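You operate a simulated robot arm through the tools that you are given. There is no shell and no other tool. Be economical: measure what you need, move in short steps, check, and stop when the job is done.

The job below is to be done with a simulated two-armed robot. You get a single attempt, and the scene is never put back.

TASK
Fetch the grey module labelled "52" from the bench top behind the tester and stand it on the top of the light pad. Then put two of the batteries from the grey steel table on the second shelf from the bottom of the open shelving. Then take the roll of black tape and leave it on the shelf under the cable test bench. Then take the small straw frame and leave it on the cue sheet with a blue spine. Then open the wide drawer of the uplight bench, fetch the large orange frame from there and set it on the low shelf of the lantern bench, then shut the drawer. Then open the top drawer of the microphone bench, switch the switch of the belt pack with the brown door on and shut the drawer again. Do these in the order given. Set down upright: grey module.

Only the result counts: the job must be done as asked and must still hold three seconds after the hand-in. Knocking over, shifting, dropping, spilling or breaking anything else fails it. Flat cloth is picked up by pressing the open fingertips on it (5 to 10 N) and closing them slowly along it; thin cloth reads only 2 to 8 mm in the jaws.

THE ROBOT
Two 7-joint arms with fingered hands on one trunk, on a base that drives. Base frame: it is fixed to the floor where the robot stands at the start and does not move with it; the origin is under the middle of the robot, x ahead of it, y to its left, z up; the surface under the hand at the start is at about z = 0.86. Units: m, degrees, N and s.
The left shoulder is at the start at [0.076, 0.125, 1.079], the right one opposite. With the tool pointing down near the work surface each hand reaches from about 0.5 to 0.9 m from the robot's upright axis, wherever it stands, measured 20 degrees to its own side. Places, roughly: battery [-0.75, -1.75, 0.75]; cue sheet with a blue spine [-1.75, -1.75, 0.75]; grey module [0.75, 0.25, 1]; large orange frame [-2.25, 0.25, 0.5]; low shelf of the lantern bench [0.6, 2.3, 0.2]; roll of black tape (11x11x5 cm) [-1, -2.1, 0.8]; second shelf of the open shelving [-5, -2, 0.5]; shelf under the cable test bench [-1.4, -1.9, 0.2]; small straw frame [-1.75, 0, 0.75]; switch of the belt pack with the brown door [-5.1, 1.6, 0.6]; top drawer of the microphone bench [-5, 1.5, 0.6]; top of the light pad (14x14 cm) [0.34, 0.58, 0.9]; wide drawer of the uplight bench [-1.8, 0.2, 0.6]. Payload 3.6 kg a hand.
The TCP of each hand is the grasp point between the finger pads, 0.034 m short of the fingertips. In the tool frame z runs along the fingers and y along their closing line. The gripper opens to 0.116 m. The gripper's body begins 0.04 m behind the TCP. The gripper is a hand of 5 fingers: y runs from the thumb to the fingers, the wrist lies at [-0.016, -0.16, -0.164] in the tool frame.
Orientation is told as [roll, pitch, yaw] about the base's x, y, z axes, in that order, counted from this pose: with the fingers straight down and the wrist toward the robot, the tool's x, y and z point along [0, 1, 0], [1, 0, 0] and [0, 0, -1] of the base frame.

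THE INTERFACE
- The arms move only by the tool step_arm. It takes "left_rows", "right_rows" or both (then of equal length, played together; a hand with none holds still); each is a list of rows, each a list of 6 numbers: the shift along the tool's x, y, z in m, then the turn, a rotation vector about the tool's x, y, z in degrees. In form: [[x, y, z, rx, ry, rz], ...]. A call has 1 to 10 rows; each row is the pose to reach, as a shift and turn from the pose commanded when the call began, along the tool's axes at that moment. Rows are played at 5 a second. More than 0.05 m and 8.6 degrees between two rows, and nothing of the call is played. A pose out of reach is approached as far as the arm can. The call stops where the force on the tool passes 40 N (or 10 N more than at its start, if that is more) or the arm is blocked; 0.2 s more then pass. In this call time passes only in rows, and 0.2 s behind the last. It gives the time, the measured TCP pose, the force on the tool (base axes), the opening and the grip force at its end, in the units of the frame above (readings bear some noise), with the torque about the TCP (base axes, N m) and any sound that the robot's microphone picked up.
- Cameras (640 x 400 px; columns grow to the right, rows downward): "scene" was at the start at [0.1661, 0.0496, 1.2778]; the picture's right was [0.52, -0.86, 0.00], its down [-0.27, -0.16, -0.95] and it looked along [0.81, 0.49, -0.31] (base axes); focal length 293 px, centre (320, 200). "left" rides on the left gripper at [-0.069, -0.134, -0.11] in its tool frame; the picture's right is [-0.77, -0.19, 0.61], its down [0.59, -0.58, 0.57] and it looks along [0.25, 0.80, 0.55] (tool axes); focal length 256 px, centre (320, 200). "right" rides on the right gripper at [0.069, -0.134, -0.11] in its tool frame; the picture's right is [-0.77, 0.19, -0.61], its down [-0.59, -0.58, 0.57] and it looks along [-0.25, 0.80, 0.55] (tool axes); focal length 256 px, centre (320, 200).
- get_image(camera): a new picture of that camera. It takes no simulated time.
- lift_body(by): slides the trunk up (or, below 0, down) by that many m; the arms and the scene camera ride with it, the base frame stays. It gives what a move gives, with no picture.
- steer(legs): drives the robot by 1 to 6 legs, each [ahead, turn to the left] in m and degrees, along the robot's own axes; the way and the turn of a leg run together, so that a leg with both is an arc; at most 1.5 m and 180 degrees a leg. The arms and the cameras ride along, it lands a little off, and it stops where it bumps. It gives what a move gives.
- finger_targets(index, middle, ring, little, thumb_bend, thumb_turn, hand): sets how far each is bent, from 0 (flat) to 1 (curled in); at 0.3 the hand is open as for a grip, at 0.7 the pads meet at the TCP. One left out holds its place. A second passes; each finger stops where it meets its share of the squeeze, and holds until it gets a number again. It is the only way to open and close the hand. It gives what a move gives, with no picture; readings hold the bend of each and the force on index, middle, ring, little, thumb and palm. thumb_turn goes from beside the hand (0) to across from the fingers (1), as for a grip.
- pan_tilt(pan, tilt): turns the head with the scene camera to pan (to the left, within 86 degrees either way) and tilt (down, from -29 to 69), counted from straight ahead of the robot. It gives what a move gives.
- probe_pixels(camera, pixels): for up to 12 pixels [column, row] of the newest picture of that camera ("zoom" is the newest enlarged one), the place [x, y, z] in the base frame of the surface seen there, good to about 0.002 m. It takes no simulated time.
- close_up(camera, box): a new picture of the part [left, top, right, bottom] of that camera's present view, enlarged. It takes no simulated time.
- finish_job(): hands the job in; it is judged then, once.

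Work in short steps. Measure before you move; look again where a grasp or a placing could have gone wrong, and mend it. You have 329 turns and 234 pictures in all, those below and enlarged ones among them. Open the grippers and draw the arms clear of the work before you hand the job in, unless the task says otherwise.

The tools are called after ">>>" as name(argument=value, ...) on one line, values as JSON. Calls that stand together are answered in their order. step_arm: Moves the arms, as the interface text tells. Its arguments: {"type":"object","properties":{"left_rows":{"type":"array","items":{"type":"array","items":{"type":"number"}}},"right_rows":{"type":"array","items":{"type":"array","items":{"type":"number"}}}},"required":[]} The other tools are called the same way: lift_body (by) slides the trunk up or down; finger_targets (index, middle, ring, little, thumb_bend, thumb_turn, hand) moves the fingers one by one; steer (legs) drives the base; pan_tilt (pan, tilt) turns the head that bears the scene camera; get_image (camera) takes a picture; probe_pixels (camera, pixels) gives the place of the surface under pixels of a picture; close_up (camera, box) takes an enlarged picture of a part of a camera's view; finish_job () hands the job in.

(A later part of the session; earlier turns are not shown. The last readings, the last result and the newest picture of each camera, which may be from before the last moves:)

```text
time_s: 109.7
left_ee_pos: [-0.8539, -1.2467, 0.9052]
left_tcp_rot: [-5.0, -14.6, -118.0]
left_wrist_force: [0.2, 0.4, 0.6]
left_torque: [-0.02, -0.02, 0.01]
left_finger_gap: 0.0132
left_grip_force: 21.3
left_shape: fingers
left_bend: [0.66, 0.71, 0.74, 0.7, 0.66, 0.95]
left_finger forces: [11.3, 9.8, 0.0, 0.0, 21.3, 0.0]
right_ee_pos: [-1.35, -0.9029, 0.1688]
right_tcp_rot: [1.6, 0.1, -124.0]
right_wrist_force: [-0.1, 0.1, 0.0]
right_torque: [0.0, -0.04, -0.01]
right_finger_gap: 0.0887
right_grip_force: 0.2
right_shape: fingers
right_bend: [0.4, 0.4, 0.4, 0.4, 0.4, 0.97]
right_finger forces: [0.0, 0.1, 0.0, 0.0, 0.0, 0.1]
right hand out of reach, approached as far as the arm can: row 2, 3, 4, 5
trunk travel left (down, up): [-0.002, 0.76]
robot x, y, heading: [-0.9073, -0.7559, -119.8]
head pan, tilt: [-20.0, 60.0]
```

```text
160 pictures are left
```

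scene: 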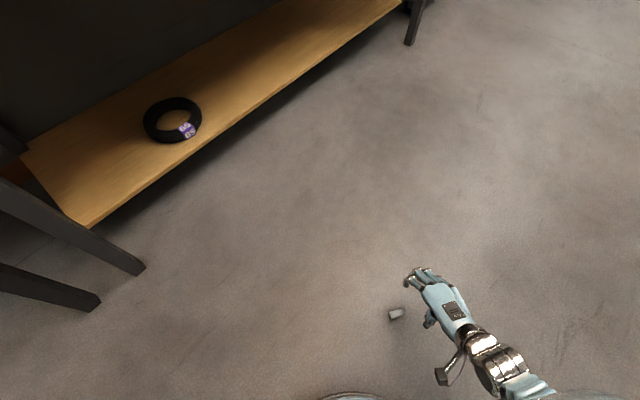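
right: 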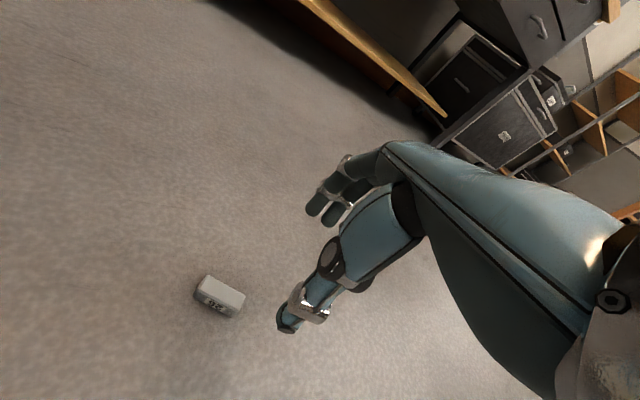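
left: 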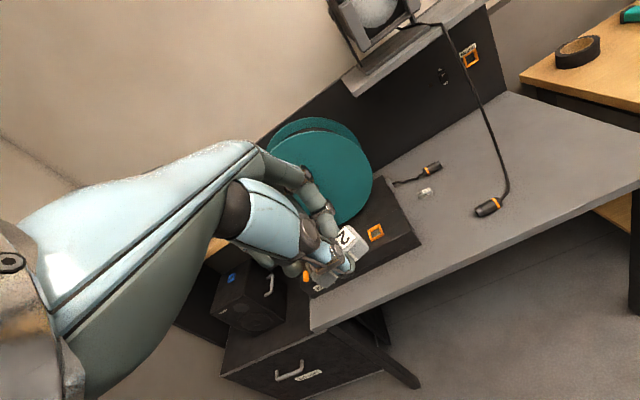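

The battery needs to be still ~3 cm more to my right relative to the hand. I turn another 5° left with 2.5 cm backing.

>>> steer(legs=[[-0.025, 5]])

>>> get_image(camera="right")

```text
time_s: 110.6
left_ee_pos: [-0.7991, -1.2167, 0.9044]
left_tcp_rot: [-5.0, -14.7, -113.1]
left_wrist_force: [-0.6, -0.5, -0.2]
left_torque: [-0.01, -0.02, 0.0]
left_finger_gap: 0.0125
left_grip_force: 21.5
left_shape: fingers
left_bend: [0.66, 0.71, 0.74, 0.7, 0.66, 0.95]
left_finger forces: [11.3, 9.9, 0.0, 0.1, 21.3, 0.1]
right_ee_pos: [-1.3235, -0.9181, 0.1686]
right_tcp_rot: [1.6, 0.1, -119.1]
right_wrist_force: [-0.7, -0.3, 0.4]
right_torque: [0.05, 0.0, 0.01]
right_finger_gap: 0.0887
right_grip_force: 0.0
right_shape: fingers
right_bend: [0.4, 0.4, 0.4, 0.4, 0.4, 0.97]
right_finger forces: [0.0, 0.0, 0.0, 0.0, 0.1, 0.0]
trunk travel left (down, up): [-0.002, 0.76]
robot x, y, heading: [-0.8979, -0.732, -115.1]
head pan, tilt: [-20.0, 60.0]
```

```text
159 pictures are left
```

right: 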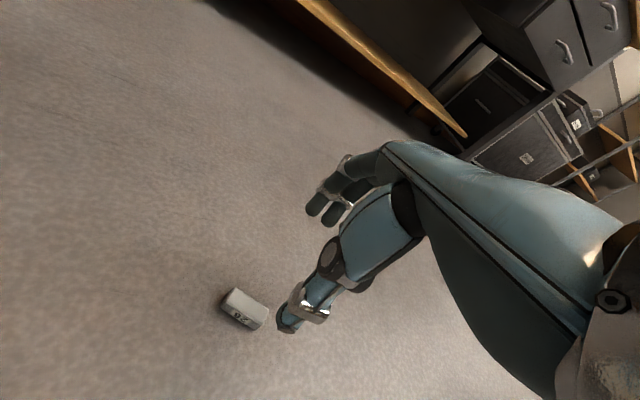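

Right above it now. I check the battery's exact axis with the right camera.

>>> probe_pixels(camera="right", pixels=[[236, 290], [267, 306], [225, 300], [257, 318], [222, 310], [250, 328]])

```text
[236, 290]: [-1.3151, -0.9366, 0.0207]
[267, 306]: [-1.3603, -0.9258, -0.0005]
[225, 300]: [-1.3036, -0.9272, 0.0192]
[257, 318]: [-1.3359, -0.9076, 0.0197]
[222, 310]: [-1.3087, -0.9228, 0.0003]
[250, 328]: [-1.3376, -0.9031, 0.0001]
```

Aligned within 2–3°. I descend to TCP z ≈ 0.05.

>>> step_arm(right_rows=[[0, 0.001, 0.025, 0, 0, 1], [0, 0.002, 0.05, 0, 0, 2], [0, 0.003, 0.075, 0, 0, 2], [0, 0.003, 0.095, 0, 0, 2], [0, 0.003, 0.11, 0, 0, 2], [0, 0.003, 0.119, 0, 0, 2]])

>>> get_image(camera="right")

>>> get_image(camera="scene")

```text
time_s: 112.0
left_ee_pos: [-0.7994, -1.2167, 0.905]
left_tcp_rot: [-5.0, -14.7, -113.0]
left_wrist_force: [0.1, 0.0, -0.9]
left_torque: [-0.01, 0.0, -0.03]
left_finger_gap: 0.013
left_grip_force: 21.1
left_shape: fingers
left_bend: [0.66, 0.71, 0.74, 0.7, 0.66, 0.95]
left_finger forces: [11.3, 9.9, 0.0, 0.0, 21.3, 0.1]
right_ee_pos: [-1.3235, -0.9225, 0.0497]
right_tcp_rot: [1.5, 0.1, -121.1]
right_wrist_force: [-0.9, -0.1, -0.3]
right_torque: [-0.03, -0.07, -0.02]
right_finger_gap: 0.0885
right_grip_force: 0.1
right_shape: fingers
right_bend: [0.4, 0.4, 0.4, 0.4, 0.4, 0.97]
right_finger forces: [0.1, 0.0, 0.1, 0.0, 0.0, 0.0]
trunk travel left (down, up): [-0.002, 0.76]
robot x, y, heading: [-0.8996, -0.7284, -114.6]
head pan, tilt: [-20.0, 60.0]
```

```text
158 pictures are left
```

right: 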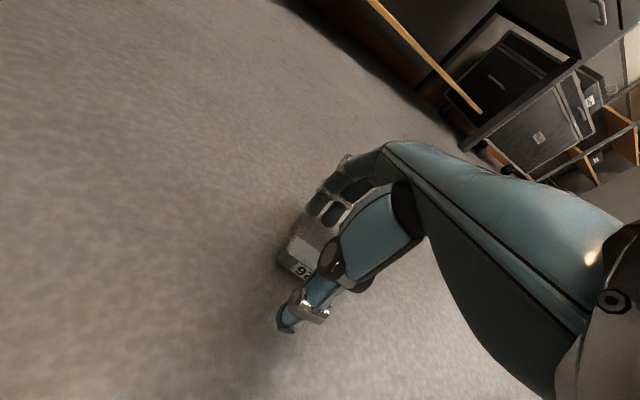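

```text
157 pictures are left
```

scene: 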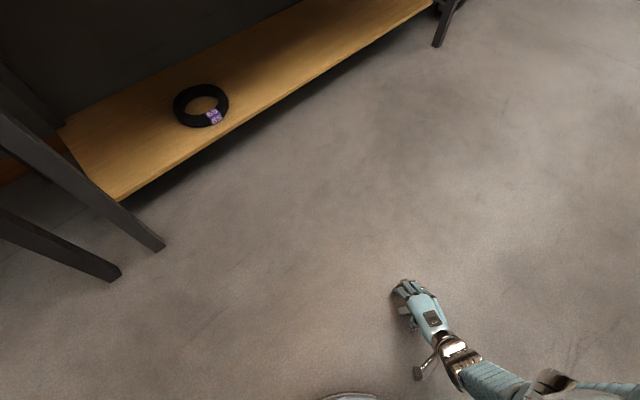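

The hand is at floor level with the battery between thumb and fingers. I close it.

>>> finger_targets(hand="right", index=0.76, middle=0.76, ring=0.74, little=0.7, thumb_bend=0.76)

>>> step_arm(right_rows=[[0, 0, -0.03, 0, 0, 0], [0, 0, -0.07, 0, 0, 0], [0, 0, -0.11, 0, 0, 0]])

>>> get_image(camera="right")

```text
time_s: 113.0
left_ee_pos: [-0.7986, -1.217, 0.9053]
left_tcp_rot: [-4.9, -14.6, -113.0]
left_wrist_force: [-0.2, 0.2, 0.4]
left_torque: [0.02, 0.04, 0.02]
left_finger_gap: 0.013
left_grip_force: 21.5
left_shape: fingers
left_bend: [0.66, 0.71, 0.74, 0.7, 0.66, 0.95]
left_finger forces: [11.3, 9.9, 0.0, 0.0, 21.4, 0.1]
right_ee_pos: [-1.3227, -0.9214, 0.05]
right_tcp_rot: [1.5, 0.1, -121.1]
right_wrist_force: [0.8, 1.3, 7.2]
right_torque: [0.04, -0.12, 0.03]
right_finger_gap: 0.0149
right_grip_force: 25.8
right_shape: fingers
right_bend: [0.66, 0.68, 0.74, 0.7, 0.66, 0.96]
right_finger forces: [13.0, 11.9, 0.1, 0.0, 26.3, 0.1]
trunk travel left (down, up): [-0.002, 0.76]
robot x, y, heading: [-0.9006, -0.7331, -114.6]
head pan, tilt: [-20.0, 60.0]
```

```text
time_s: 113.8
left_ee_pos: [-0.7986, -1.2161, 0.9058]
left_tcp_rot: [-5.0, -14.6, -113.1]
left_wrist_force: [0.4, 0.3, -0.5]
left_torque: [0.03, -0.01, -0.03]
left_finger_gap: 0.0128
left_grip_force: 21.0
left_shape: fingers
left_bend: [0.66, 0.71, 0.74, 0.7, 0.66, 0.95]
left_finger forces: [11.3, 9.9, 0.0, 0.0, 21.3, 0.0]
right_ee_pos: [-1.3267, -0.9197, 0.1595]
right_tcp_rot: [1.8, 0.3, -121.0]
right_wrist_force: [0.2, -0.2, 0.0]
right_torque: [0.05, -0.01, -0.01]
right_finger_gap: 0.0063
right_grip_force: 19.0
right_shape: fingers
right_bend: [0.68, 0.71, 0.74, 0.7, 0.68, 0.96]
right_finger forces: [7.3, 10.2, 0.1, 0.1, 20.0, 0.1]
trunk travel left (down, up): [-0.002, 0.76]
robot x, y, heading: [-0.8974, -0.7299, -114.6]
head pan, tilt: [-20.0, 60.0]
```

```text
156 pictures are left
```

right: 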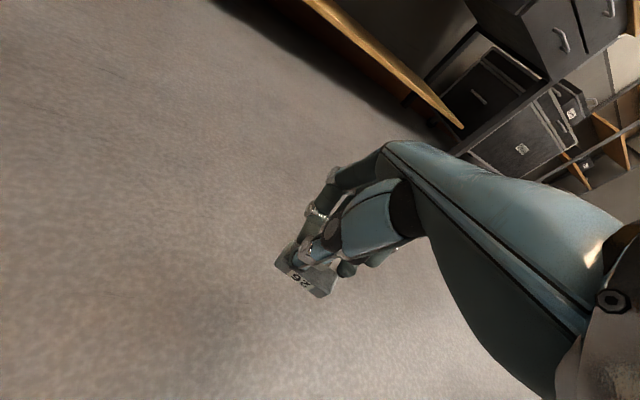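

The gap shrank to 6 mm — the battery is slipping in the fingertips. I set it back down and regrip deeper.

>>> step_arm(right_rows=[[0, 0, 0.04, 0, 0, 0], [0, 0, 0.08, 0, 0, 0], [0, 0, 0.105, 0, 0, 0]])

>>> get_image(camera="right")

```text
time_s: 114.6
left_ee_pos: [-0.8011, -1.2166, 0.9048]
left_tcp_rot: [-5.0, -14.7, -112.9]
left_wrist_force: [0.4, 0.0, -0.5]
left_torque: [0.01, 0.01, -0.02]
left_finger_gap: 0.0131
left_grip_force: 21.2
left_shape: fingers
left_bend: [0.66, 0.71, 0.74, 0.7, 0.66, 0.95]
left_finger forces: [11.2, 9.9, 0.1, 0.0, 21.3, 0.0]
right_ee_pos: [-1.3227, -0.9228, 0.0551]
right_tcp_rot: [1.6, 0.1, -121.0]
right_wrist_force: [0.3, -1.5, -0.9]
right_torque: [0.02, -0.02, -0.02]
right_finger_gap: 0.0062
right_grip_force: 18.4
right_shape: fingers
right_bend: [0.69, 0.71, 0.74, 0.7, 0.68, 0.96]
right_finger forces: [7.6, 9.9, 0.0, 0.0, 19.3, 0.1]
trunk travel left (down, up): [-0.002, 0.76]
robot x, y, heading: [-0.9, -0.7271, -114.8]
head pan, tilt: [-20.0, 60.0]
```

```text
155 pictures are left
```

right: 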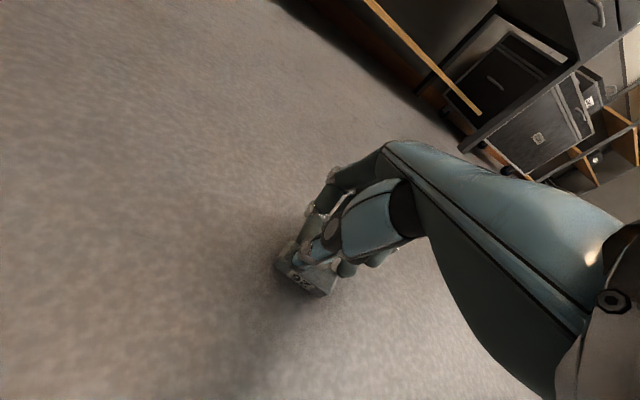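

I lower a bit till it touches, then release, go deeper, and regrip.

>>> step_arm(right_rows=[[0, 0, 0.003, 0, 0, 0], [0, 0, 0.006, 0, 0, 0]])

>>> finger_targets(hand="right", index=0.5, middle=0.5, ring=0.5, little=0.5, thumb_bend=0.5)

>>> get_image(camera="right")

```text
time_s: 115.2
left_ee_pos: [-0.7983, -1.2159, 0.9052]
left_tcp_rot: [-5.1, -14.7, -113.0]
left_wrist_force: [0.9, -0.3, -0.1]
left_torque: [-0.01, -0.01, 0.01]
left_finger_gap: 0.0128
left_grip_force: 21.9
left_shape: fingers
left_bend: [0.66, 0.71, 0.74, 0.7, 0.66, 0.95]
left_finger forces: [11.3, 9.7, 0.0, 0.1, 21.3, 0.0]
right_ee_pos: [-1.3249, -0.9242, 0.0527]
right_tcp_rot: [1.5, -0.3, -121.2]
right_wrist_force: [-0.7, 1.6, 33.9]
right_torque: [0.24, -0.43, -0.05]
right_finger_gap: 0.0058
right_grip_force: 36.2
right_shape: fingers
right_bend: [0.68, 0.69, 0.74, 0.7, 0.68, 0.96]
right_finger forces: [10.9, 11.4, 0.0, 0.0, 50.8, 0.0]
trunk travel left (down, up): [-0.002, 0.76]
robot x, y, heading: [-0.8948, -0.7339, -114.6]
head pan, tilt: [-20.0, 60.0]
```

```text
time_s: 116.2
left_ee_pos: [-0.7997, -1.2167, 0.9043]
left_tcp_rot: [-5.1, -14.7, -113.0]
left_wrist_force: [-0.2, -0.7, -0.4]
left_torque: [0.0, -0.01, 0.01]
left_finger_gap: 0.0127
left_grip_force: 21.1
left_shape: fingers
left_bend: [0.66, 0.71, 0.74, 0.7, 0.66, 0.95]
left_finger forces: [11.3, 9.8, 0.0, 0.1, 21.3, 0.0]
right_ee_pos: [-1.3236, -0.9218, 0.048]
right_tcp_rot: [1.6, 0.2, -121.0]
right_wrist_force: [0.0, 0.5, -0.3]
right_torque: [0.02, 0.01, 0.05]
right_finger_gap: 0.0587
right_grip_force: 0.2
right_shape: fingers
right_bend: [0.5, 0.5, 0.5, 0.5, 0.5, 0.97]
right_finger forces: [0.0, 0.0, 0.0, 0.0, 0.2, 0.1]
trunk travel left (down, up): [-0.002, 0.76]
robot x, y, heading: [-0.8974, -0.734, -115.0]
head pan, tilt: [-20.0, 60.0]
```

```text
154 pictures are left
```

right: 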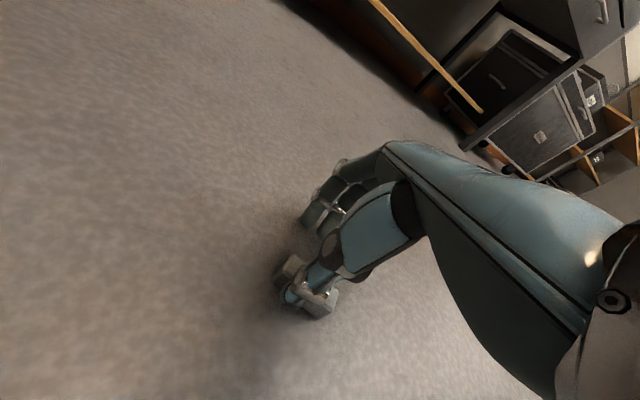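

I zoom in to see how the battery lies.

>>> close_up(camera="right", box=[240, 180, 400, 340])

>>> close_up(camera="scene", box=[370, 260, 480, 360])

```text
2.50 times, centred on (320, 260) of right
```

zoom: 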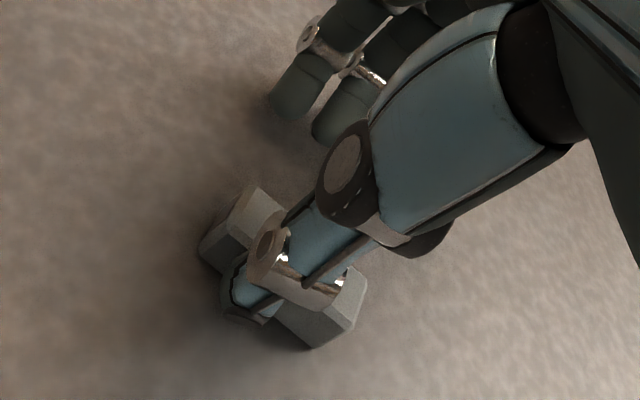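

```text
4.00 times, centred on (425, 310) of scene
```

zoom: 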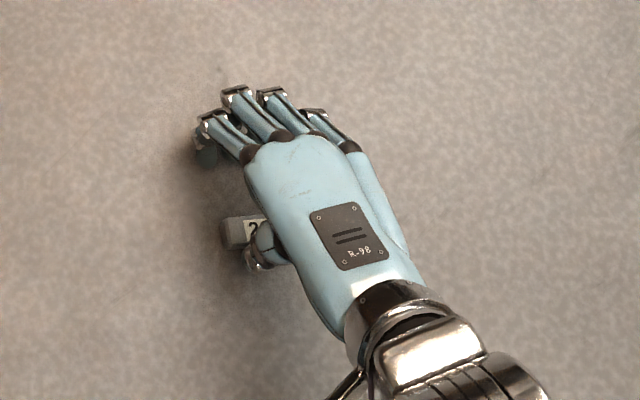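

The battery lies flat just ahead of the thumb. I shift back 1.2 cm to centre and go 1 cm lower, then close.

>>> step_arm(right_rows=[[0, -0.012, 0, 0, 0, 0], [0, -0.012, 0.006, 0, 0, 0], [0, -0.012, 0.011, 0, 0, 0]])

>>> finger_targets(hand="right", index=0.76, middle=0.76, ring=0.72, little=0.68, thumb_bend=0.76)

>>> close_up(camera="right", box=[240, 180, 400, 340])

```text
time_s: 117.0
left_ee_pos: [-0.799, -1.2162, 0.9056]
left_tcp_rot: [-5.1, -14.7, -112.9]
left_wrist_force: [0.4, -1.1, -0.7]
left_torque: [-0.03, 0.01, -0.01]
left_finger_gap: 0.0129
left_grip_force: 21.2
left_shape: fingers
left_bend: [0.66, 0.71, 0.74, 0.7, 0.66, 0.95]
left_finger forces: [11.4, 9.8, 0.0, 0.1, 21.3, 0.1]
right_ee_pos: [-1.317, -0.9133, 0.0415]
right_tcp_rot: [1.5, 0.1, -121.0]
right_wrist_force: [0.4, 0.4, 1.2]
right_torque: [0.01, 0.03, -0.04]
right_finger_gap: 0.0589
right_grip_force: 0.1
right_shape: fingers
right_bend: [0.5, 0.5, 0.5, 0.5, 0.5, 0.97]
right_finger forces: [0.2, 0.3, 0.1, 0.0, 0.0, 0.0]
trunk travel left (down, up): [-0.002, 0.76]
robot x, y, heading: [-0.8999, -0.731, -114.8]
head pan, tilt: [-20.0, 60.0]
```

```text
time_s: 118.0
left_ee_pos: [-0.7992, -1.2165, 0.9057]
left_tcp_rot: [-5.1, -14.6, -113.1]
left_wrist_force: [-1.0, 0.2, -0.3]
left_torque: [-0.03, 0.0, 0.02]
left_finger_gap: 0.0131
left_grip_force: 21.0
left_shape: fingers
left_bend: [0.66, 0.71, 0.74, 0.7, 0.66, 0.95]
left_finger forces: [11.3, 9.9, 0.0, 0.1, 21.3, 0.0]
right_ee_pos: [-1.316, -0.9131, 0.0397]
right_tcp_rot: [1.7, 0.2, -121.1]
right_wrist_force: [0.9, 0.2, 0.7]
right_torque: [0.02, 0.01, 0.03]
right_finger_gap: 0.0172
right_grip_force: 25.9
right_shape: fingers
right_bend: [0.64, 0.68, 0.72, 0.68, 0.66, 0.96]
right_finger forces: [14.2, 10.1, 1.1, 0.0, 25.3, 0.1]
trunk travel left (down, up): [-0.002, 0.76]
robot x, y, heading: [-0.8936, -0.731, -114.7]
head pan, tilt: [-20.0, 60.0]
```

```text
2.50 times, centred on (320, 260) of right
```

zoom: 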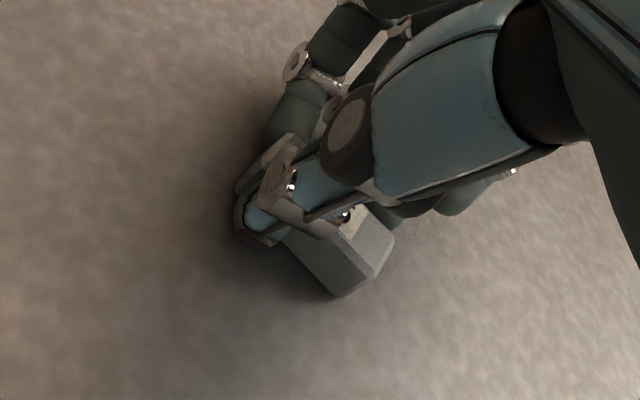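

Grip 17 mm, 26 N, deeper now (thumb toward one end). I lift and check.

>>> step_arm(right_rows=[[0, 0, -0.02, 0, 0, 0], [0, 0, -0.05, 0, 0, 0], [0, 0, -0.08, 0, 0, 0], [0, 0, -0.12, 0, 0, 0]])

>>> close_up(camera="right", box=[240, 180, 400, 340])

>>> close_up(camera="left", box=[240, 150, 400, 310])

```text
time_s: 119.0
left_ee_pos: [-0.8, -1.2156, 0.9049]
left_tcp_rot: [-5.0, -14.6, -113.0]
left_wrist_force: [-0.5, 0.0, -0.2]
left_torque: [-0.01, 0.0, 0.0]
left_finger_gap: 0.0129
left_grip_force: 21.3
left_shape: fingers
left_bend: [0.66, 0.71, 0.74, 0.7, 0.66, 0.95]
left_finger forces: [11.4, 9.8, 0.0, 0.0, 21.3, 0.0]
right_ee_pos: [-1.3201, -0.9097, 0.1572]
right_tcp_rot: [1.9, 0.3, -121.0]
right_wrist_force: [0.2, 0.0, -0.2]
right_torque: [0.03, -0.01, 0.01]
right_finger_gap: 0.0169
right_grip_force: 24.4
right_shape: fingers
right_bend: [0.64, 0.68, 0.72, 0.68, 0.66, 0.96]
right_finger forces: [13.8, 10.1, 1.1, 0.0, 24.8, 0.0]
trunk travel left (down, up): [-0.002, 0.76]
robot x, y, heading: [-0.8973, -0.7327, -114.8]
head pan, tilt: [-20.0, 60.0]
```

```text
2.50 times, centred on (320, 260) of right
```

zoom: 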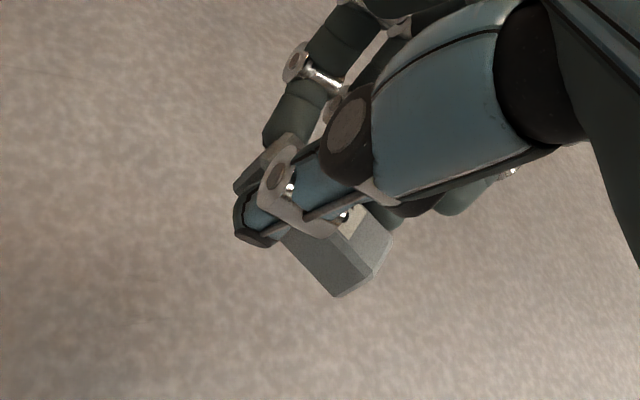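

```text
2.50 times, centred on (320, 230) of left
```

zoom: 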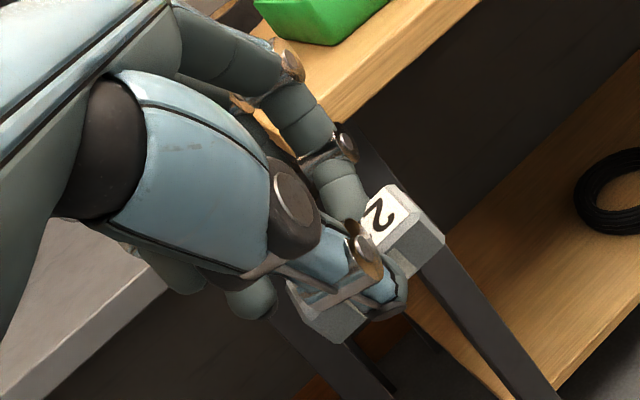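

Both batteries are secure. I raise the right hand in two calls to a comfortable height, going forward a bit.

>>> step_arm(right_rows=[[0, 0.012, -0.04, 0, 0, 0], [0, 0.024, -0.08, 0, 0, 0], [0, 0.036, -0.12, 0, 0, 0], [0, 0.048, -0.16, 0, 0, 0], [0, 0.06, -0.2, 0, 0, 0], [0, 0.072, -0.24, 0, 0, 0], [0, 0.084, -0.28, 0, 0, 0], [0, 0.096, -0.32, 0, 0, 0], [0, 0.108, -0.36, 0, 0, 0], [0, 0.12, -0.4, 0, 0, 0]])

>>> step_arm(right_rows=[[0, 0.005, -0.04, 0, 0, 0], [0, 0.01, -0.08, 0, 0, 0], [0, 0.015, -0.12, 0, 0, 0], [0, 0.02, -0.16, 0, 0, 0], [0, 0.02, -0.2, 0, 0, 0], [0, 0.02, -0.24, 0, 0, 0], [0, 0.02, -0.28, 0, 0, 0], [0, 0.02, -0.32, 0, 0, 0], [0, 0.02, -0.34, 0, 0, 0]])

```text
time_s: 121.2
left_ee_pos: [-0.7978, -1.2172, 0.9041]
left_tcp_rot: [-5.1, -14.6, -112.8]
left_wrist_force: [-1.4, -0.5, -0.2]
left_torque: [0.02, -0.02, 0.0]
left_finger_gap: 0.013
left_grip_force: 21.4
left_shape: fingers
left_bend: [0.66, 0.71, 0.74, 0.7, 0.66, 0.95]
left_finger forces: [11.3, 9.8, 0.0, 0.0, 21.4, 0.1]
right_ee_pos: [-1.4198, -1.0166, 0.5487]
right_tcp_rot: [1.7, 0.3, -121.1]
right_wrist_force: [0.1, 0.2, -0.1]
right_torque: [0.02, 0.01, -0.02]
right_finger_gap: 0.0168
right_grip_force: 24.7
right_shape: fingers
right_bend: [0.64, 0.68, 0.72, 0.68, 0.66, 0.95]
right_finger forces: [13.4, 10.3, 1.0, 0.1, 24.8, 0.0]
right hand out of reach, approached as far as the arm can: row 8, 9, 10
trunk travel left (down, up): [-0.002, 0.76]
robot x, y, heading: [-0.8985, -0.7305, -114.5]
head pan, tilt: [-20.0, 60.0]
```

```text
time_s: 123.2
left_ee_pos: [-0.7996, -1.2173, 0.9048]
left_tcp_rot: [-4.9, -14.5, -113.0]
left_wrist_force: [0.3, 0.4, -0.1]
left_torque: [-0.03, 0.05, 0.03]
left_finger_gap: 0.0128
left_grip_force: 21.3
left_shape: fingers
left_bend: [0.66, 0.71, 0.74, 0.7, 0.66, 0.95]
left_finger forces: [11.4, 9.8, 0.0, 0.0, 21.2, 0.0]
right_ee_pos: [-1.4401, -1.0286, 0.8887]
right_tcp_rot: [1.7, 0.2, -121.1]
right_wrist_force: [-0.1, -0.1, 0.6]
right_torque: [-0.03, 0.02, 0.01]
right_finger_gap: 0.016
right_grip_force: 23.6
right_shape: fingers
right_bend: [0.64, 0.69, 0.72, 0.68, 0.66, 0.95]
right_finger forces: [12.9, 10.2, 0.9, 0.1, 23.8, 0.1]
right hand out of reach, approached as far as the arm can: row 1, 2, 3
trunk travel left (down, up): [-0.002, 0.76]
robot x, y, heading: [-0.8956, -0.731, -114.8]
head pan, tilt: [-20.0, 60.0]
```

I level the left hand and look to the west to plan the way to the shelving.

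>>> step_arm(left_rows=[[0, 0.01, 0, 5, 1.7, 0], [0, 0.02, 0, 10, 3.4, 0], [0, 0.02, 0, 14.6, 5, 0]])

>>> pan_tilt(pan=-75, tilt=25)

>>> get_image(camera="scene")

```text
time_s: 124.0
left_ee_pos: [-0.8075, -1.2345, 0.9107]
left_tcp_rot: [0.2, 0.1, -113.6]
left_wrist_force: [-0.5, 0.3, 0.0]
left_torque: [0.03, -0.03, 0.0]
left_finger_gap: 0.0132
left_grip_force: 21.6
left_shape: fingers
left_bend: [0.66, 0.71, 0.74, 0.7, 0.66, 0.95]
left_finger forces: [11.4, 9.8, 0.0, 0.0, 21.2, 0.0]
right_ee_pos: [-1.4405, -1.0288, 0.8878]
right_tcp_rot: [1.6, 0.2, -121.0]
right_wrist_force: [-0.4, 1.1, -0.4]
right_torque: [0.0, 0.02, -0.02]
right_finger_gap: 0.0162
right_grip_force: 24.0
right_shape: fingers
right_bend: [0.64, 0.69, 0.72, 0.68, 0.66, 0.95]
right_finger forces: [12.8, 10.2, 0.8, 0.0, 23.9, 0.1]
trunk travel left (down, up): [-0.002, 0.76]
robot x, y, heading: [-0.9025, -0.7285, -114.5]
head pan, tilt: [-20.0, 60.0]
```

```text
time_s: 125.2
left_ee_pos: [-0.8077, -1.2352, 0.9097]
left_tcp_rot: [0.2, -0.1, -113.6]
left_wrist_force: [0.5, -0.4, -0.6]
left_torque: [-0.02, -0.02, 0.01]
left_finger_gap: 0.0127
left_grip_force: 21.6
left_shape: fingers
left_bend: [0.66, 0.71, 0.74, 0.7, 0.66, 0.95]
left_finger forces: [11.4, 9.8, 0.0, 0.0, 21.3, 0.0]
right_ee_pos: [-1.44, -1.0288, 0.8889]
right_tcp_rot: [1.6, 0.2, -121.1]
right_wrist_force: [0.6, 0.2, -1.0]
right_torque: [0.0, 0.04, 0.0]
right_finger_gap: 0.016
right_grip_force: 23.7
right_shape: fingers
right_bend: [0.64, 0.69, 0.72, 0.68, 0.66, 0.95]
right_finger forces: [12.8, 10.2, 0.8, 0.0, 23.8, 0.0]
trunk travel left (down, up): [-0.002, 0.76]
robot x, y, heading: [-0.8937, -0.7313, -114.7]
head pan, tilt: [-75.0, 25.0]
```

```text
148 pictures are left
```

scene: 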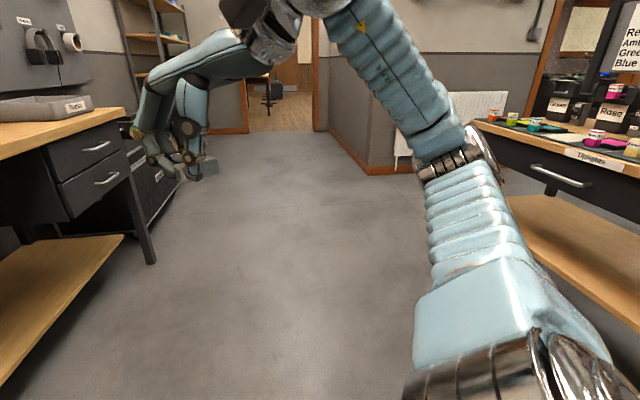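

I probe the uplight bench's edge and the cable bench's end for corridor width.

>>> probe_pixels(camera="scene", pixels=[[478, 128], [560, 155], [620, 168], [560, 175], [530, 225], [120, 112], [100, 185], [150, 262], [370, 172], [600, 160]])

```text
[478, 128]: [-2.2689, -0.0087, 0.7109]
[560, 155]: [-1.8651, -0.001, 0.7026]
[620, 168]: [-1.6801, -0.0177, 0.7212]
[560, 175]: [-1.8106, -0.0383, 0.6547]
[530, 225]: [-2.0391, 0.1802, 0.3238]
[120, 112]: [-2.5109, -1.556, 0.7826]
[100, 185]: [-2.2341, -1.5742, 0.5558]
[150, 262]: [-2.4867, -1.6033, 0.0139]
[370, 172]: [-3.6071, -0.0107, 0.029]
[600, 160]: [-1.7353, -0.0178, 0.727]
```

Corridor runs between y −0.02 and −1.56. I turn to heading ≈ −176° and drive west 1.5 m.

>>> steer(legs=[[0, -61], [1.5, 0]])

>>> pan_tilt(pan=10, tilt=15)

>>> get_image(camera="scene")

```text
time_s: 135.3
left_ee_pos: [-2.7765, -1.1613, 0.9112]
left_tcp_rot: [0.2, -0.1, -174.7]
left_wrist_force: [-0.6, -0.1, -0.4]
left_torque: [0.02, 0.01, 0.03]
left_finger_gap: 0.0129
left_grip_force: 20.4
left_shape: fingers
left_bend: [0.66, 0.71, 0.74, 0.7, 0.66, 0.95]
left_finger forces: [11.8, 8.7, 0.1, 0.0, 20.3, 0.1]
right_ee_pos: [-2.9024, -0.507, 0.8885]
right_tcp_rot: [1.6, 0.1, 177.8]
right_wrist_force: [0.9, -0.1, 0.0]
right_torque: [0.03, 0.01, -0.02]
right_finger_gap: 0.0157
right_grip_force: 23.3
right_shape: fingers
right_bend: [0.64, 0.69, 0.72, 0.68, 0.66, 0.95]
right_finger forces: [12.7, 10.0, 0.8, 0.0, 23.4, 0.1]
trunk travel left (down, up): [-0.002, 0.76]
robot x, y, heading: [-2.3812, -0.839, -175.9]
head pan, tilt: [-75.0, 25.0]
```

```text
time_s: 136.9
left_ee_pos: [-2.7767, -1.1608, 0.9105]
left_tcp_rot: [0.2, 0.1, -174.6]
left_wrist_force: [-0.1, -0.3, -1.3]
left_torque: [0.01, -0.01, 0.03]
left_finger_gap: 0.013
left_grip_force: 19.8
left_shape: fingers
left_bend: [0.66, 0.71, 0.74, 0.7, 0.66, 0.95]
left_finger forces: [11.7, 8.8, 0.1, 0.0, 20.4, 0.0]
right_ee_pos: [-2.903, -0.5065, 0.8875]
right_tcp_rot: [1.6, 0.3, 177.6]
right_wrist_force: [0.2, -0.7, -0.1]
right_torque: [0.02, 0.01, -0.03]
right_finger_gap: 0.0158
right_grip_force: 23.1
right_shape: fingers
right_bend: [0.64, 0.69, 0.72, 0.68, 0.66, 0.95]
right_finger forces: [12.7, 10.1, 0.7, 0.1, 23.4, 0.0]
trunk travel left (down, up): [-0.002, 0.76]
robot x, y, heading: [-2.3816, -0.8383, -175.7]
head pan, tilt: [10.0, 15.0]
```

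```text
147 pictures are left
```

scene: 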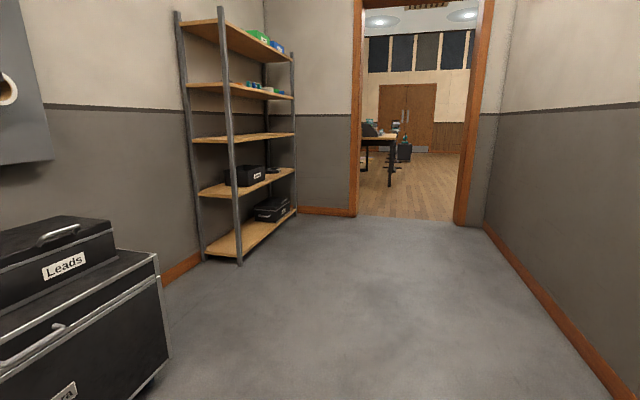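

The shelving stands on the left at the far end, facing +y. I measure its second shelf (245,188) and neighbours.

>>> close_up(camera="scene", box=[165, 120, 315, 270])

>>> probe_pixels(camera="scene", pixels=[[215, 193], [210, 190], [234, 195], [290, 172], [235, 178], [255, 170], [265, 136], [240, 143], [240, 258], [296, 210], [150, 255], [262, 240]])

```text
2.67 times, centred on (240, 195) of scene
```

zoom: 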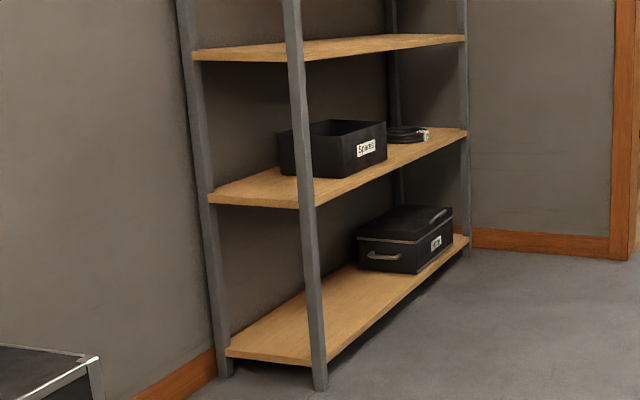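

```text
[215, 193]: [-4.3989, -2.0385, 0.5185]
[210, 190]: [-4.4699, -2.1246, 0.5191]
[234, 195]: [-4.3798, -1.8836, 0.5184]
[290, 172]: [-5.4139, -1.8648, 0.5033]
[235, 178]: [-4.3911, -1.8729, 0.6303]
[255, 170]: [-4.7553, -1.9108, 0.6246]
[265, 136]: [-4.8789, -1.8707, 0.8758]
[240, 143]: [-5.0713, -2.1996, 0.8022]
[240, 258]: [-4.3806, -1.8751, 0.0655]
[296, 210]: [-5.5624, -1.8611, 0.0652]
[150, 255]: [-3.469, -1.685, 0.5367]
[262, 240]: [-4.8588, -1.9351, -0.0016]
```

Second shelf: z 0.519, front y −1.87, x −4.38…−5.55, with a "Spares" box on it; next shelf above at ~0.86. I drive to about (−4.5,−1.0) and face it.

>>> steer(legs=[[1.1, 0], [1.0, 0], [0, 85.7]])

>>> pan_tilt(pan=0, tilt=25)

>>> get_image(camera="scene")

```text
time_s: 150.9
left_ee_pos: [-4.1759, -1.4113, 0.9098]
left_tcp_rot: [0.2, 0.0, -88.6]
left_wrist_force: [0.7, 0.0, 0.1]
left_torque: [0.01, 0.01, 0.02]
left_finger_gap: 0.0131
left_grip_force: 19.6
left_shape: fingers
left_bend: [0.66, 0.71, 0.74, 0.7, 0.66, 0.95]
left_finger forces: [11.9, 8.1, 0.0, 0.0, 19.9, 0.0]
right_ee_pos: [-4.8362, -1.4905, 0.8888]
right_tcp_rot: [1.5, 0.2, -96.2]
right_wrist_force: [-0.1, 0.2, -0.6]
right_torque: [0.01, -0.02, -0.05]
right_finger_gap: 0.0155
right_grip_force: 22.7
right_shape: fingers
right_bend: [0.64, 0.69, 0.72, 0.68, 0.66, 0.95]
right_finger forces: [12.6, 9.9, 0.4, 0.0, 22.8, 0.0]
trunk travel left (down, up): [-0.002, 0.76]
robot x, y, heading: [-4.4666, -0.9929, -89.9]
head pan, tilt: [10.0, 15.0]
```

```text
time_s: 151.7
left_ee_pos: [-4.1749, -1.4101, 0.9103]
left_tcp_rot: [0.2, 0.0, -88.5]
left_wrist_force: [0.1, -0.2, 0.0]
left_torque: [0.02, 0.0, 0.0]
left_finger_gap: 0.013
left_grip_force: 20.1
left_shape: fingers
left_bend: [0.66, 0.71, 0.74, 0.7, 0.66, 0.95]
left_finger forces: [11.9, 8.0, 0.1, 0.1, 19.9, 0.0]
right_ee_pos: [-4.8358, -1.4909, 0.8886]
right_tcp_rot: [1.5, 0.3, -96.3]
right_wrist_force: [-0.5, -0.5, -0.4]
right_torque: [0.01, 0.02, -0.01]
right_finger_gap: 0.0153
right_grip_force: 22.6
right_shape: fingers
right_bend: [0.64, 0.69, 0.72, 0.68, 0.66, 0.95]
right_finger forces: [12.5, 9.9, 0.5, 0.0, 22.9, 0.0]
trunk travel left (down, up): [-0.002, 0.76]
robot x, y, heading: [-4.4685, -0.993, -89.9]
head pan, tilt: [0.0, 25.0]
```

```text
145 pictures are left
```

scene: 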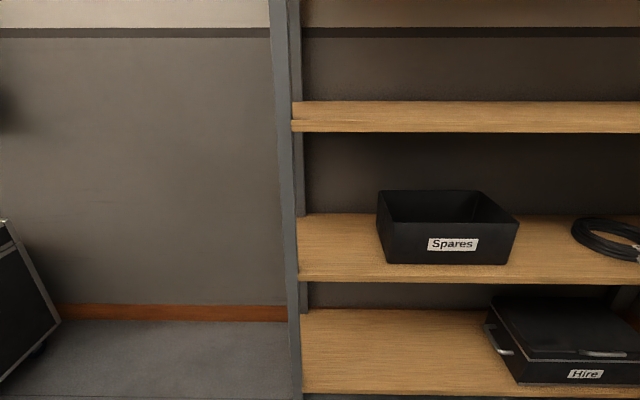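

I measure the free spot left of the box and between box and coil.

>>> probe_pixels(camera="scene", pixels=[[302, 270], [380, 265], [382, 230], [515, 262], [518, 222], [575, 230], [600, 265], [560, 265], [340, 130], [300, 215], [285, 200], [380, 192]])

```text
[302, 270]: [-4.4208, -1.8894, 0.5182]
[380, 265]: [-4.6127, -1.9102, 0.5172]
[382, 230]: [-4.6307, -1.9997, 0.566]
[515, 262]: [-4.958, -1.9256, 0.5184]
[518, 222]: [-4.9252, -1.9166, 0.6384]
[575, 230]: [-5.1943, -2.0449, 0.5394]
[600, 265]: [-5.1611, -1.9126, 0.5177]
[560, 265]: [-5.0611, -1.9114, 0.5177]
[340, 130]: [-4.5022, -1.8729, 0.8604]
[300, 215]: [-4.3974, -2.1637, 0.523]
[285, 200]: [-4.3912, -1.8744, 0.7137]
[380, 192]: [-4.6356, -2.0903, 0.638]
```

Free spots: x −4.43…−4.61 and x −4.97…−5.15. I centre the robot at x ≈ −4.79 and come nearer, so each hand faces one spot.

>>> steer(legs=[[0, -90], [0.32, 0], [0, 90]])

>>> steer(legs=[[0.3, 0]])

```text
time_s: 158.2
left_ee_pos: [-5.0721, -1.2186, 0.9652]
left_tcp_rot: [-6.6, -20.4, 168.4]
left_wrist_force: [-0.7, -3.9, -1.3]
left_torque: [0.2, -0.03, -0.05]
left_finger_gap: 0.013
left_grip_force: 21.0
left_shape: fingers
left_bend: [0.66, 0.71, 0.74, 0.7, 0.66, 0.95]
left_finger forces: [11.7, 9.6, 0.0, 0.0, 21.3, 0.1]
right_ee_pos: [-5.131, -0.6053, 0.9043]
right_tcp_rot: [1.8, -7.0, 172.5]
right_wrist_force: [-2.7, 6.3, 0.1]
right_torque: [-0.37, -0.14, 0.19]
right_finger_gap: 0.0148
right_grip_force: 24.0
right_shape: fingers
right_bend: [0.64, 0.7, 0.72, 0.68, 0.66, 0.95]
right_finger forces: [13.7, 10.2, 0.4, 0.0, 24.2, 0.1]
trunk travel left (down, up): [-0.002, 0.76]
robot x, y, heading: [-4.7861, -0.985, 179.5]
head pan, tilt: [0.0, 25.0]
stopped in leg 3: the robot was blocked; the commanded pose is now the measured one
```

```text
time_s: 159.1
left_ee_pos: [-5.0911, -1.1935, 0.9662]
left_tcp_rot: [-8.6, -18.9, 157.6]
left_wrist_force: [-0.6, 0.8, -0.5]
left_torque: [-0.02, -0.06, 0.0]
left_finger_gap: 0.0131
left_grip_force: 20.9
left_shape: fingers
left_bend: [0.66, 0.71, 0.74, 0.7, 0.66, 0.95]
left_finger forces: [11.7, 9.5, 0.0, 0.0, 21.3, 0.0]
right_ee_pos: [-5.1745, -0.6264, 0.9062]
right_tcp_rot: [5.8, -8.2, 178.3]
right_wrist_force: [-0.8, 0.8, -1.1]
right_torque: [-0.08, -0.03, 0.05]
right_finger_gap: 0.0147
right_grip_force: 24.7
right_shape: fingers
right_bend: [0.64, 0.71, 0.72, 0.68, 0.66, 0.95]
right_finger forces: [13.9, 10.2, 0.6, 0.0, 24.4, 0.1]
trunk travel left (down, up): [-0.002, 0.76]
robot x, y, heading: [-4.8077, -0.9837, 179.3]
head pan, tilt: [0.0, 25.0]
stopped in leg 1: the robot was blocked; the commanded pose is now the measured one
```

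Again a spurious-looking stop with the hands pushed back. I look at the left arm closely before going on.

>>> pan_tilt(pan=45, tilt=35)

>>> get_image(camera="scene")

>>> pan_tilt(pan=-45, tilt=35)

>>> get_image(camera="scene")

```text
time_s: 160.2
left_ee_pos: [-5.0654, -1.2169, 0.9676]
left_tcp_rot: [-7.1, -20.4, 167.5]
left_wrist_force: [-0.4, -0.7, 0.1]
left_torque: [-0.03, -0.06, 0.02]
left_finger_gap: 0.0129
left_grip_force: 20.4
left_shape: fingers
left_bend: [0.66, 0.71, 0.74, 0.7, 0.66, 0.95]
left_finger forces: [11.8, 8.8, 0.0, 0.1, 20.7, 0.0]
right_ee_pos: [-5.1266, -0.6134, 0.9142]
right_tcp_rot: [2.5, -9.2, 174.0]
right_wrist_force: [-0.7, 0.0, -0.9]
right_torque: [-0.03, 0.0, 0.02]
right_finger_gap: 0.0148
right_grip_force: 23.8
right_shape: fingers
right_bend: [0.64, 0.71, 0.72, 0.68, 0.66, 0.95]
right_finger forces: [13.7, 10.0, 0.5, 0.0, 24.0, 0.0]
trunk travel left (down, up): [-0.002, 0.76]
robot x, y, heading: [-4.8072, -0.982, 179.7]
head pan, tilt: [45.0, 35.0]
```

```text
144 pictures are left
```

scene: 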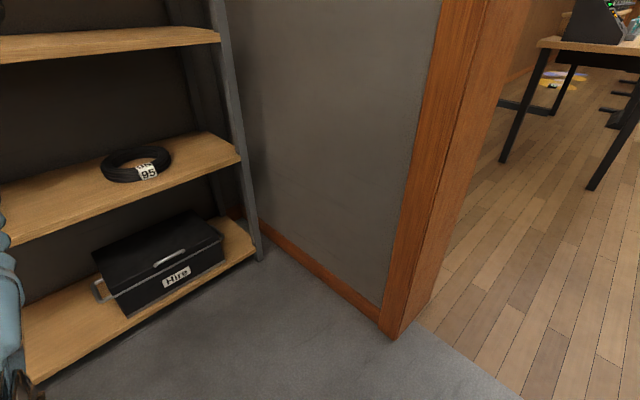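

```text
time_s: 161.8
left_ee_pos: [-5.0728, -1.2185, 0.9643]
left_tcp_rot: [-7.0, -19.8, 168.0]
left_wrist_force: [0.2, 0.9, 0.1]
left_torque: [-0.02, 0.01, 0.01]
left_finger_gap: 0.013
left_grip_force: 20.9
left_shape: fingers
left_bend: [0.66, 0.71, 0.74, 0.7, 0.66, 0.95]
left_finger forces: [11.9, 8.8, 0.0, 0.1, 20.8, 0.0]
right_ee_pos: [-5.1326, -0.6123, 0.9087]
right_tcp_rot: [2.2, -8.4, 173.9]
right_wrist_force: [0.2, 0.9, 0.6]
right_torque: [0.0, 0.01, -0.01]
right_finger_gap: 0.0146
right_grip_force: 24.0
right_shape: fingers
right_bend: [0.64, 0.71, 0.72, 0.68, 0.66, 0.95]
right_finger forces: [13.7, 10.0, 0.6, 0.0, 24.1, 0.0]
trunk travel left (down, up): [-0.002, 0.76]
robot x, y, heading: [-4.8101, -0.9852, 179.6]
head pan, tilt: [-45.0, 35.0]
```

```text
143 pictures are left
```

scene: 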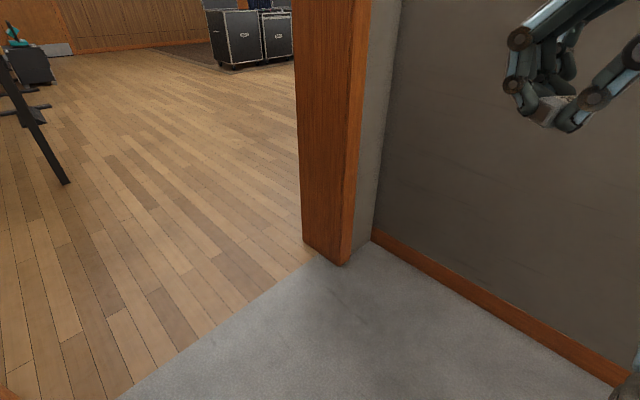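

Left hand has come too close to the body. I move both hands forward and level them again.

>>> step_arm(left_rows=[[0.008, 0.04, 0.014, 4, 1.5, -2.5], [0.015, 0.08, 0.028, 8, 3, -5], [0.023, 0.12, 0.042, 13, 4.5, -8], [0.03, 0.15, 0.052, 17, 6, -10], [0.03, 0.17, 0.06, 19.8, 7, -12]], right_rows=[[0, 0.025, 0.004, 1.7, -0.5, -1.2], [0, 0.05, 0.008, 3.4, -1, -2.4], [0, 0.075, 0.012, 5, -1.5, -3.6], [0, 0.1, 0.016, 6.7, -2, -4.8], [0, 0.13, 0.02, 8.4, -2.2, -6]])

>>> steer(legs=[[0, 90]])

```text
time_s: 163.0
left_ee_pos: [-5.2573, -1.2069, 0.9617]
left_tcp_rot: [-1.4, 1.2, 178.9]
left_wrist_force: [-0.5, 1.0, -0.5]
left_torque: [0.0, 0.0, 0.0]
left_finger_gap: 0.0129
left_grip_force: 20.6
left_shape: fingers
left_bend: [0.66, 0.71, 0.74, 0.7, 0.66, 0.95]
left_finger forces: [11.9, 8.9, 0.0, 0.0, 20.7, 0.0]
right_ee_pos: [-5.265, -0.5988, 0.9061]
right_tcp_rot: [-0.6, 0.3, 179.9]
right_wrist_force: [0.9, 0.0, -0.3]
right_torque: [-0.01, -0.01, -0.01]
right_finger_gap: 0.0149
right_grip_force: 24.1
right_shape: fingers
right_bend: [0.64, 0.71, 0.72, 0.68, 0.66, 0.95]
right_finger forces: [13.6, 10.1, 0.6, 0.1, 24.1, 0.1]
trunk travel left (down, up): [-0.002, 0.76]
robot x, y, heading: [-4.8074, -0.9849, 179.6]
head pan, tilt: [-45.0, 35.0]
```

```text
time_s: 167.3
left_ee_pos: [-4.5829, -1.43, 0.9627]
left_tcp_rot: [-1.4, 1.1, -90.6]
left_wrist_force: [-0.1, 0.5, -0.9]
left_torque: [-0.01, 0.02, 0.01]
left_finger_gap: 0.013
left_grip_force: 21.2
left_shape: fingers
left_bend: [0.66, 0.71, 0.74, 0.7, 0.66, 0.95]
left_finger forces: [11.8, 8.8, 0.1, 0.1, 20.6, 0.0]
right_ee_pos: [-5.1925, -1.4416, 0.9075]
right_tcp_rot: [-0.6, 0.0, -89.7]
right_wrist_force: [-0.5, 0.6, -0.9]
right_torque: [-0.03, 0.03, -0.01]
right_finger_gap: 0.0143
right_grip_force: 22.0
right_shape: fingers
right_bend: [0.64, 0.71, 0.72, 0.68, 0.66, 0.95]
right_finger forces: [12.4, 9.6, 0.3, 0.0, 22.1, 0.0]
trunk travel left (down, up): [-0.002, 0.76]
robot x, y, heading: [-4.8089, -0.9837, -90.0]
head pan, tilt: [-45.0, 35.0]
```

Facing the shelving. I lower both hands to z ≈ 0.63, between the shelf heights, aligned with the free spots.

>>> step_arm(left_rows=[[0.006, 0.005, 0.033, 0, 0, 0], [0.012, 0.01, 0.066, 0, 0, 0], [0.018, 0.015, 0.1, 0, 0, 0], [0.024, 0.02, 0.133, 0, 0, 0], [0.03, 0.025, 0.166, 0, 0, 0], [0.036, 0.03, 0.2, 0, 0, 0], [0.042, 0.035, 0.233, 0, 0, 0], [0.048, 0.04, 0.266, 0, 0, 0], [0.054, 0.045, 0.3, 0, 0, 0], [0.06, 0.05, 0.333, 0, 1.4, 0]], right_rows=[[0.013, 0.004, 0.028, 0, 0, 0], [0.026, 0.008, 0.056, 0, 0, 0], [0.039, 0.012, 0.084, 0, 0, 0], [0.052, 0.016, 0.112, 0, 0, 0], [0.065, 0.02, 0.14, 0, 0, 0], [0.078, 0.024, 0.168, 0, 0, 0], [0.091, 0.028, 0.196, 0, 0, 0], [0.104, 0.032, 0.224, 0, 0, 0], [0.117, 0.036, 0.252, 0, 0, 0], [0.13, 0.04, 0.28, 0, 0, 0]])

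>>> pan_tilt(pan=0, tilt=35)

>>> get_image(camera="scene")

```text
time_s: 169.5
left_ee_pos: [-4.5056, -1.5196, 0.6654]
left_tcp_rot: [-0.4, 1.2, -90.6]
left_wrist_force: [-0.1, -0.1, 0.0]
left_torque: [-0.02, 0.05, 0.01]
left_finger_gap: 0.0127
left_grip_force: 21.0
left_shape: fingers
left_bend: [0.66, 0.71, 0.74, 0.7, 0.66, 0.95]
left_finger forces: [11.9, 8.8, 0.0, 0.1, 20.8, 0.0]
left hand out of reach, approached as far as the arm can: row 5, 6, 7, 8, 9, 10
right_ee_pos: [-5.1066, -1.5287, 0.7107]
right_tcp_rot: [-1.1, -0.4, -90.5]
right_wrist_force: [-0.3, 0.3, 0.3]
right_torque: [0.02, 0.0, -0.06]
right_finger_gap: 0.0131
right_grip_force: 23.9
right_shape: fingers
right_bend: [0.67, 0.71, 0.72, 0.68, 0.67, 0.95]
right_finger forces: [11.6, 13.0, 0.1, 0.0, 22.7, 0.1]
right hand out of reach, approached as far as the arm can: row 5, 6, 7, 8, 9, 10
trunk travel left (down, up): [-0.002, 0.76]
robot x, y, heading: [-4.8099, -0.9813, -89.8]
head pan, tilt: [-45.0, 35.0]
```

```text
time_s: 170.6
left_ee_pos: [-4.5094, -1.5212, 0.6671]
left_tcp_rot: [-0.3, 1.3, -90.7]
left_wrist_force: [-0.2, -0.1, 0.0]
left_torque: [-0.01, 0.01, 0.0]
left_finger_gap: 0.013
left_grip_force: 20.8
left_shape: fingers
left_bend: [0.66, 0.71, 0.74, 0.7, 0.66, 0.95]
left_finger forces: [11.9, 8.8, 0.0, 0.1, 20.7, 0.0]
right_ee_pos: [-5.1098, -1.5256, 0.7099]
right_tcp_rot: [-1.0, -0.3, -90.8]
right_wrist_force: [0.0, 0.0, 0.1]
right_torque: [0.01, -0.02, -0.01]
right_finger_gap: 0.0131
right_grip_force: 24.5
right_shape: fingers
right_bend: [0.67, 0.71, 0.72, 0.68, 0.67, 0.95]
right_finger forces: [11.6, 13.3, 0.1, 0.0, 22.9, 0.0]
trunk travel left (down, up): [-0.002, 0.76]
robot x, y, heading: [-4.8097, -0.9845, -89.8]
head pan, tilt: [0.0, 35.0]
```

```text
142 pictures are left
```

scene: 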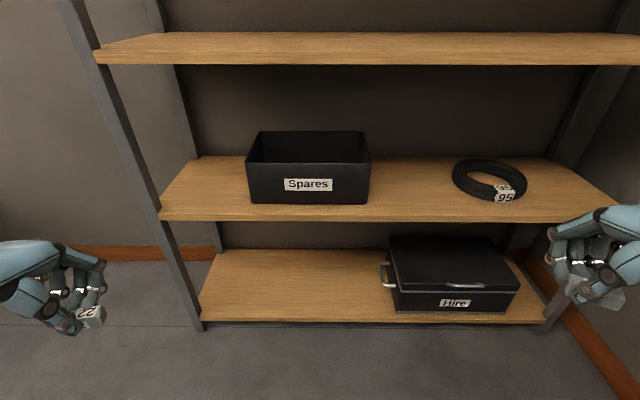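

Hands lag near limits; I continue them slowly toward z 0.62.

>>> step_arm(left_rows=[[0, 0.005, 0.015, 0, 0, 0], [0, 0.01, 0.03, 0, 0, 0], [0, 0.01, 0.04, 0, 0, 0], [0, 0.01, 0.045, 0, 0, 0]], right_rows=[[0.01, 0.005, 0.025, 0, 0, 0], [0.02, 0.01, 0.05, 0, 0, 0], [0.03, 0.01, 0.07, 0, 0, 0], [0.04, 0.01, 0.09, 0, 0, 0]])

```text
time_s: 171.6
left_ee_pos: [-4.5094, -1.5289, 0.6209]
left_tcp_rot: [-0.1, 1.2, -90.6]
left_wrist_force: [-0.5, 0.4, -0.7]
left_torque: [0.01, -0.01, -0.05]
left_finger_gap: 0.013
left_grip_force: 20.2
left_shape: fingers
left_bend: [0.66, 0.71, 0.74, 0.7, 0.66, 0.95]
left_finger forces: [11.9, 8.7, 0.0, 0.1, 20.6, 0.0]
right_ee_pos: [-5.0797, -1.5427, 0.6453]
right_tcp_rot: [-0.6, 0.1, -89.5]
right_wrist_force: [0.8, -0.2, 0.5]
right_torque: [-0.02, -0.01, 0.01]
right_finger_gap: 0.0102
right_grip_force: 23.7
right_shape: fingers
right_bend: [0.67, 0.71, 0.72, 0.68, 0.68, 0.94]
right_finger forces: [9.1, 17.5, 0.0, 0.0, 22.2, 0.0]
right hand out of reach, approached as far as the arm can: row 3, 4
trunk travel left (down, up): [-0.002, 0.76]
robot x, y, heading: [-4.8055, -0.9832, -90.1]
head pan, tilt: [0.0, 35.0]
```

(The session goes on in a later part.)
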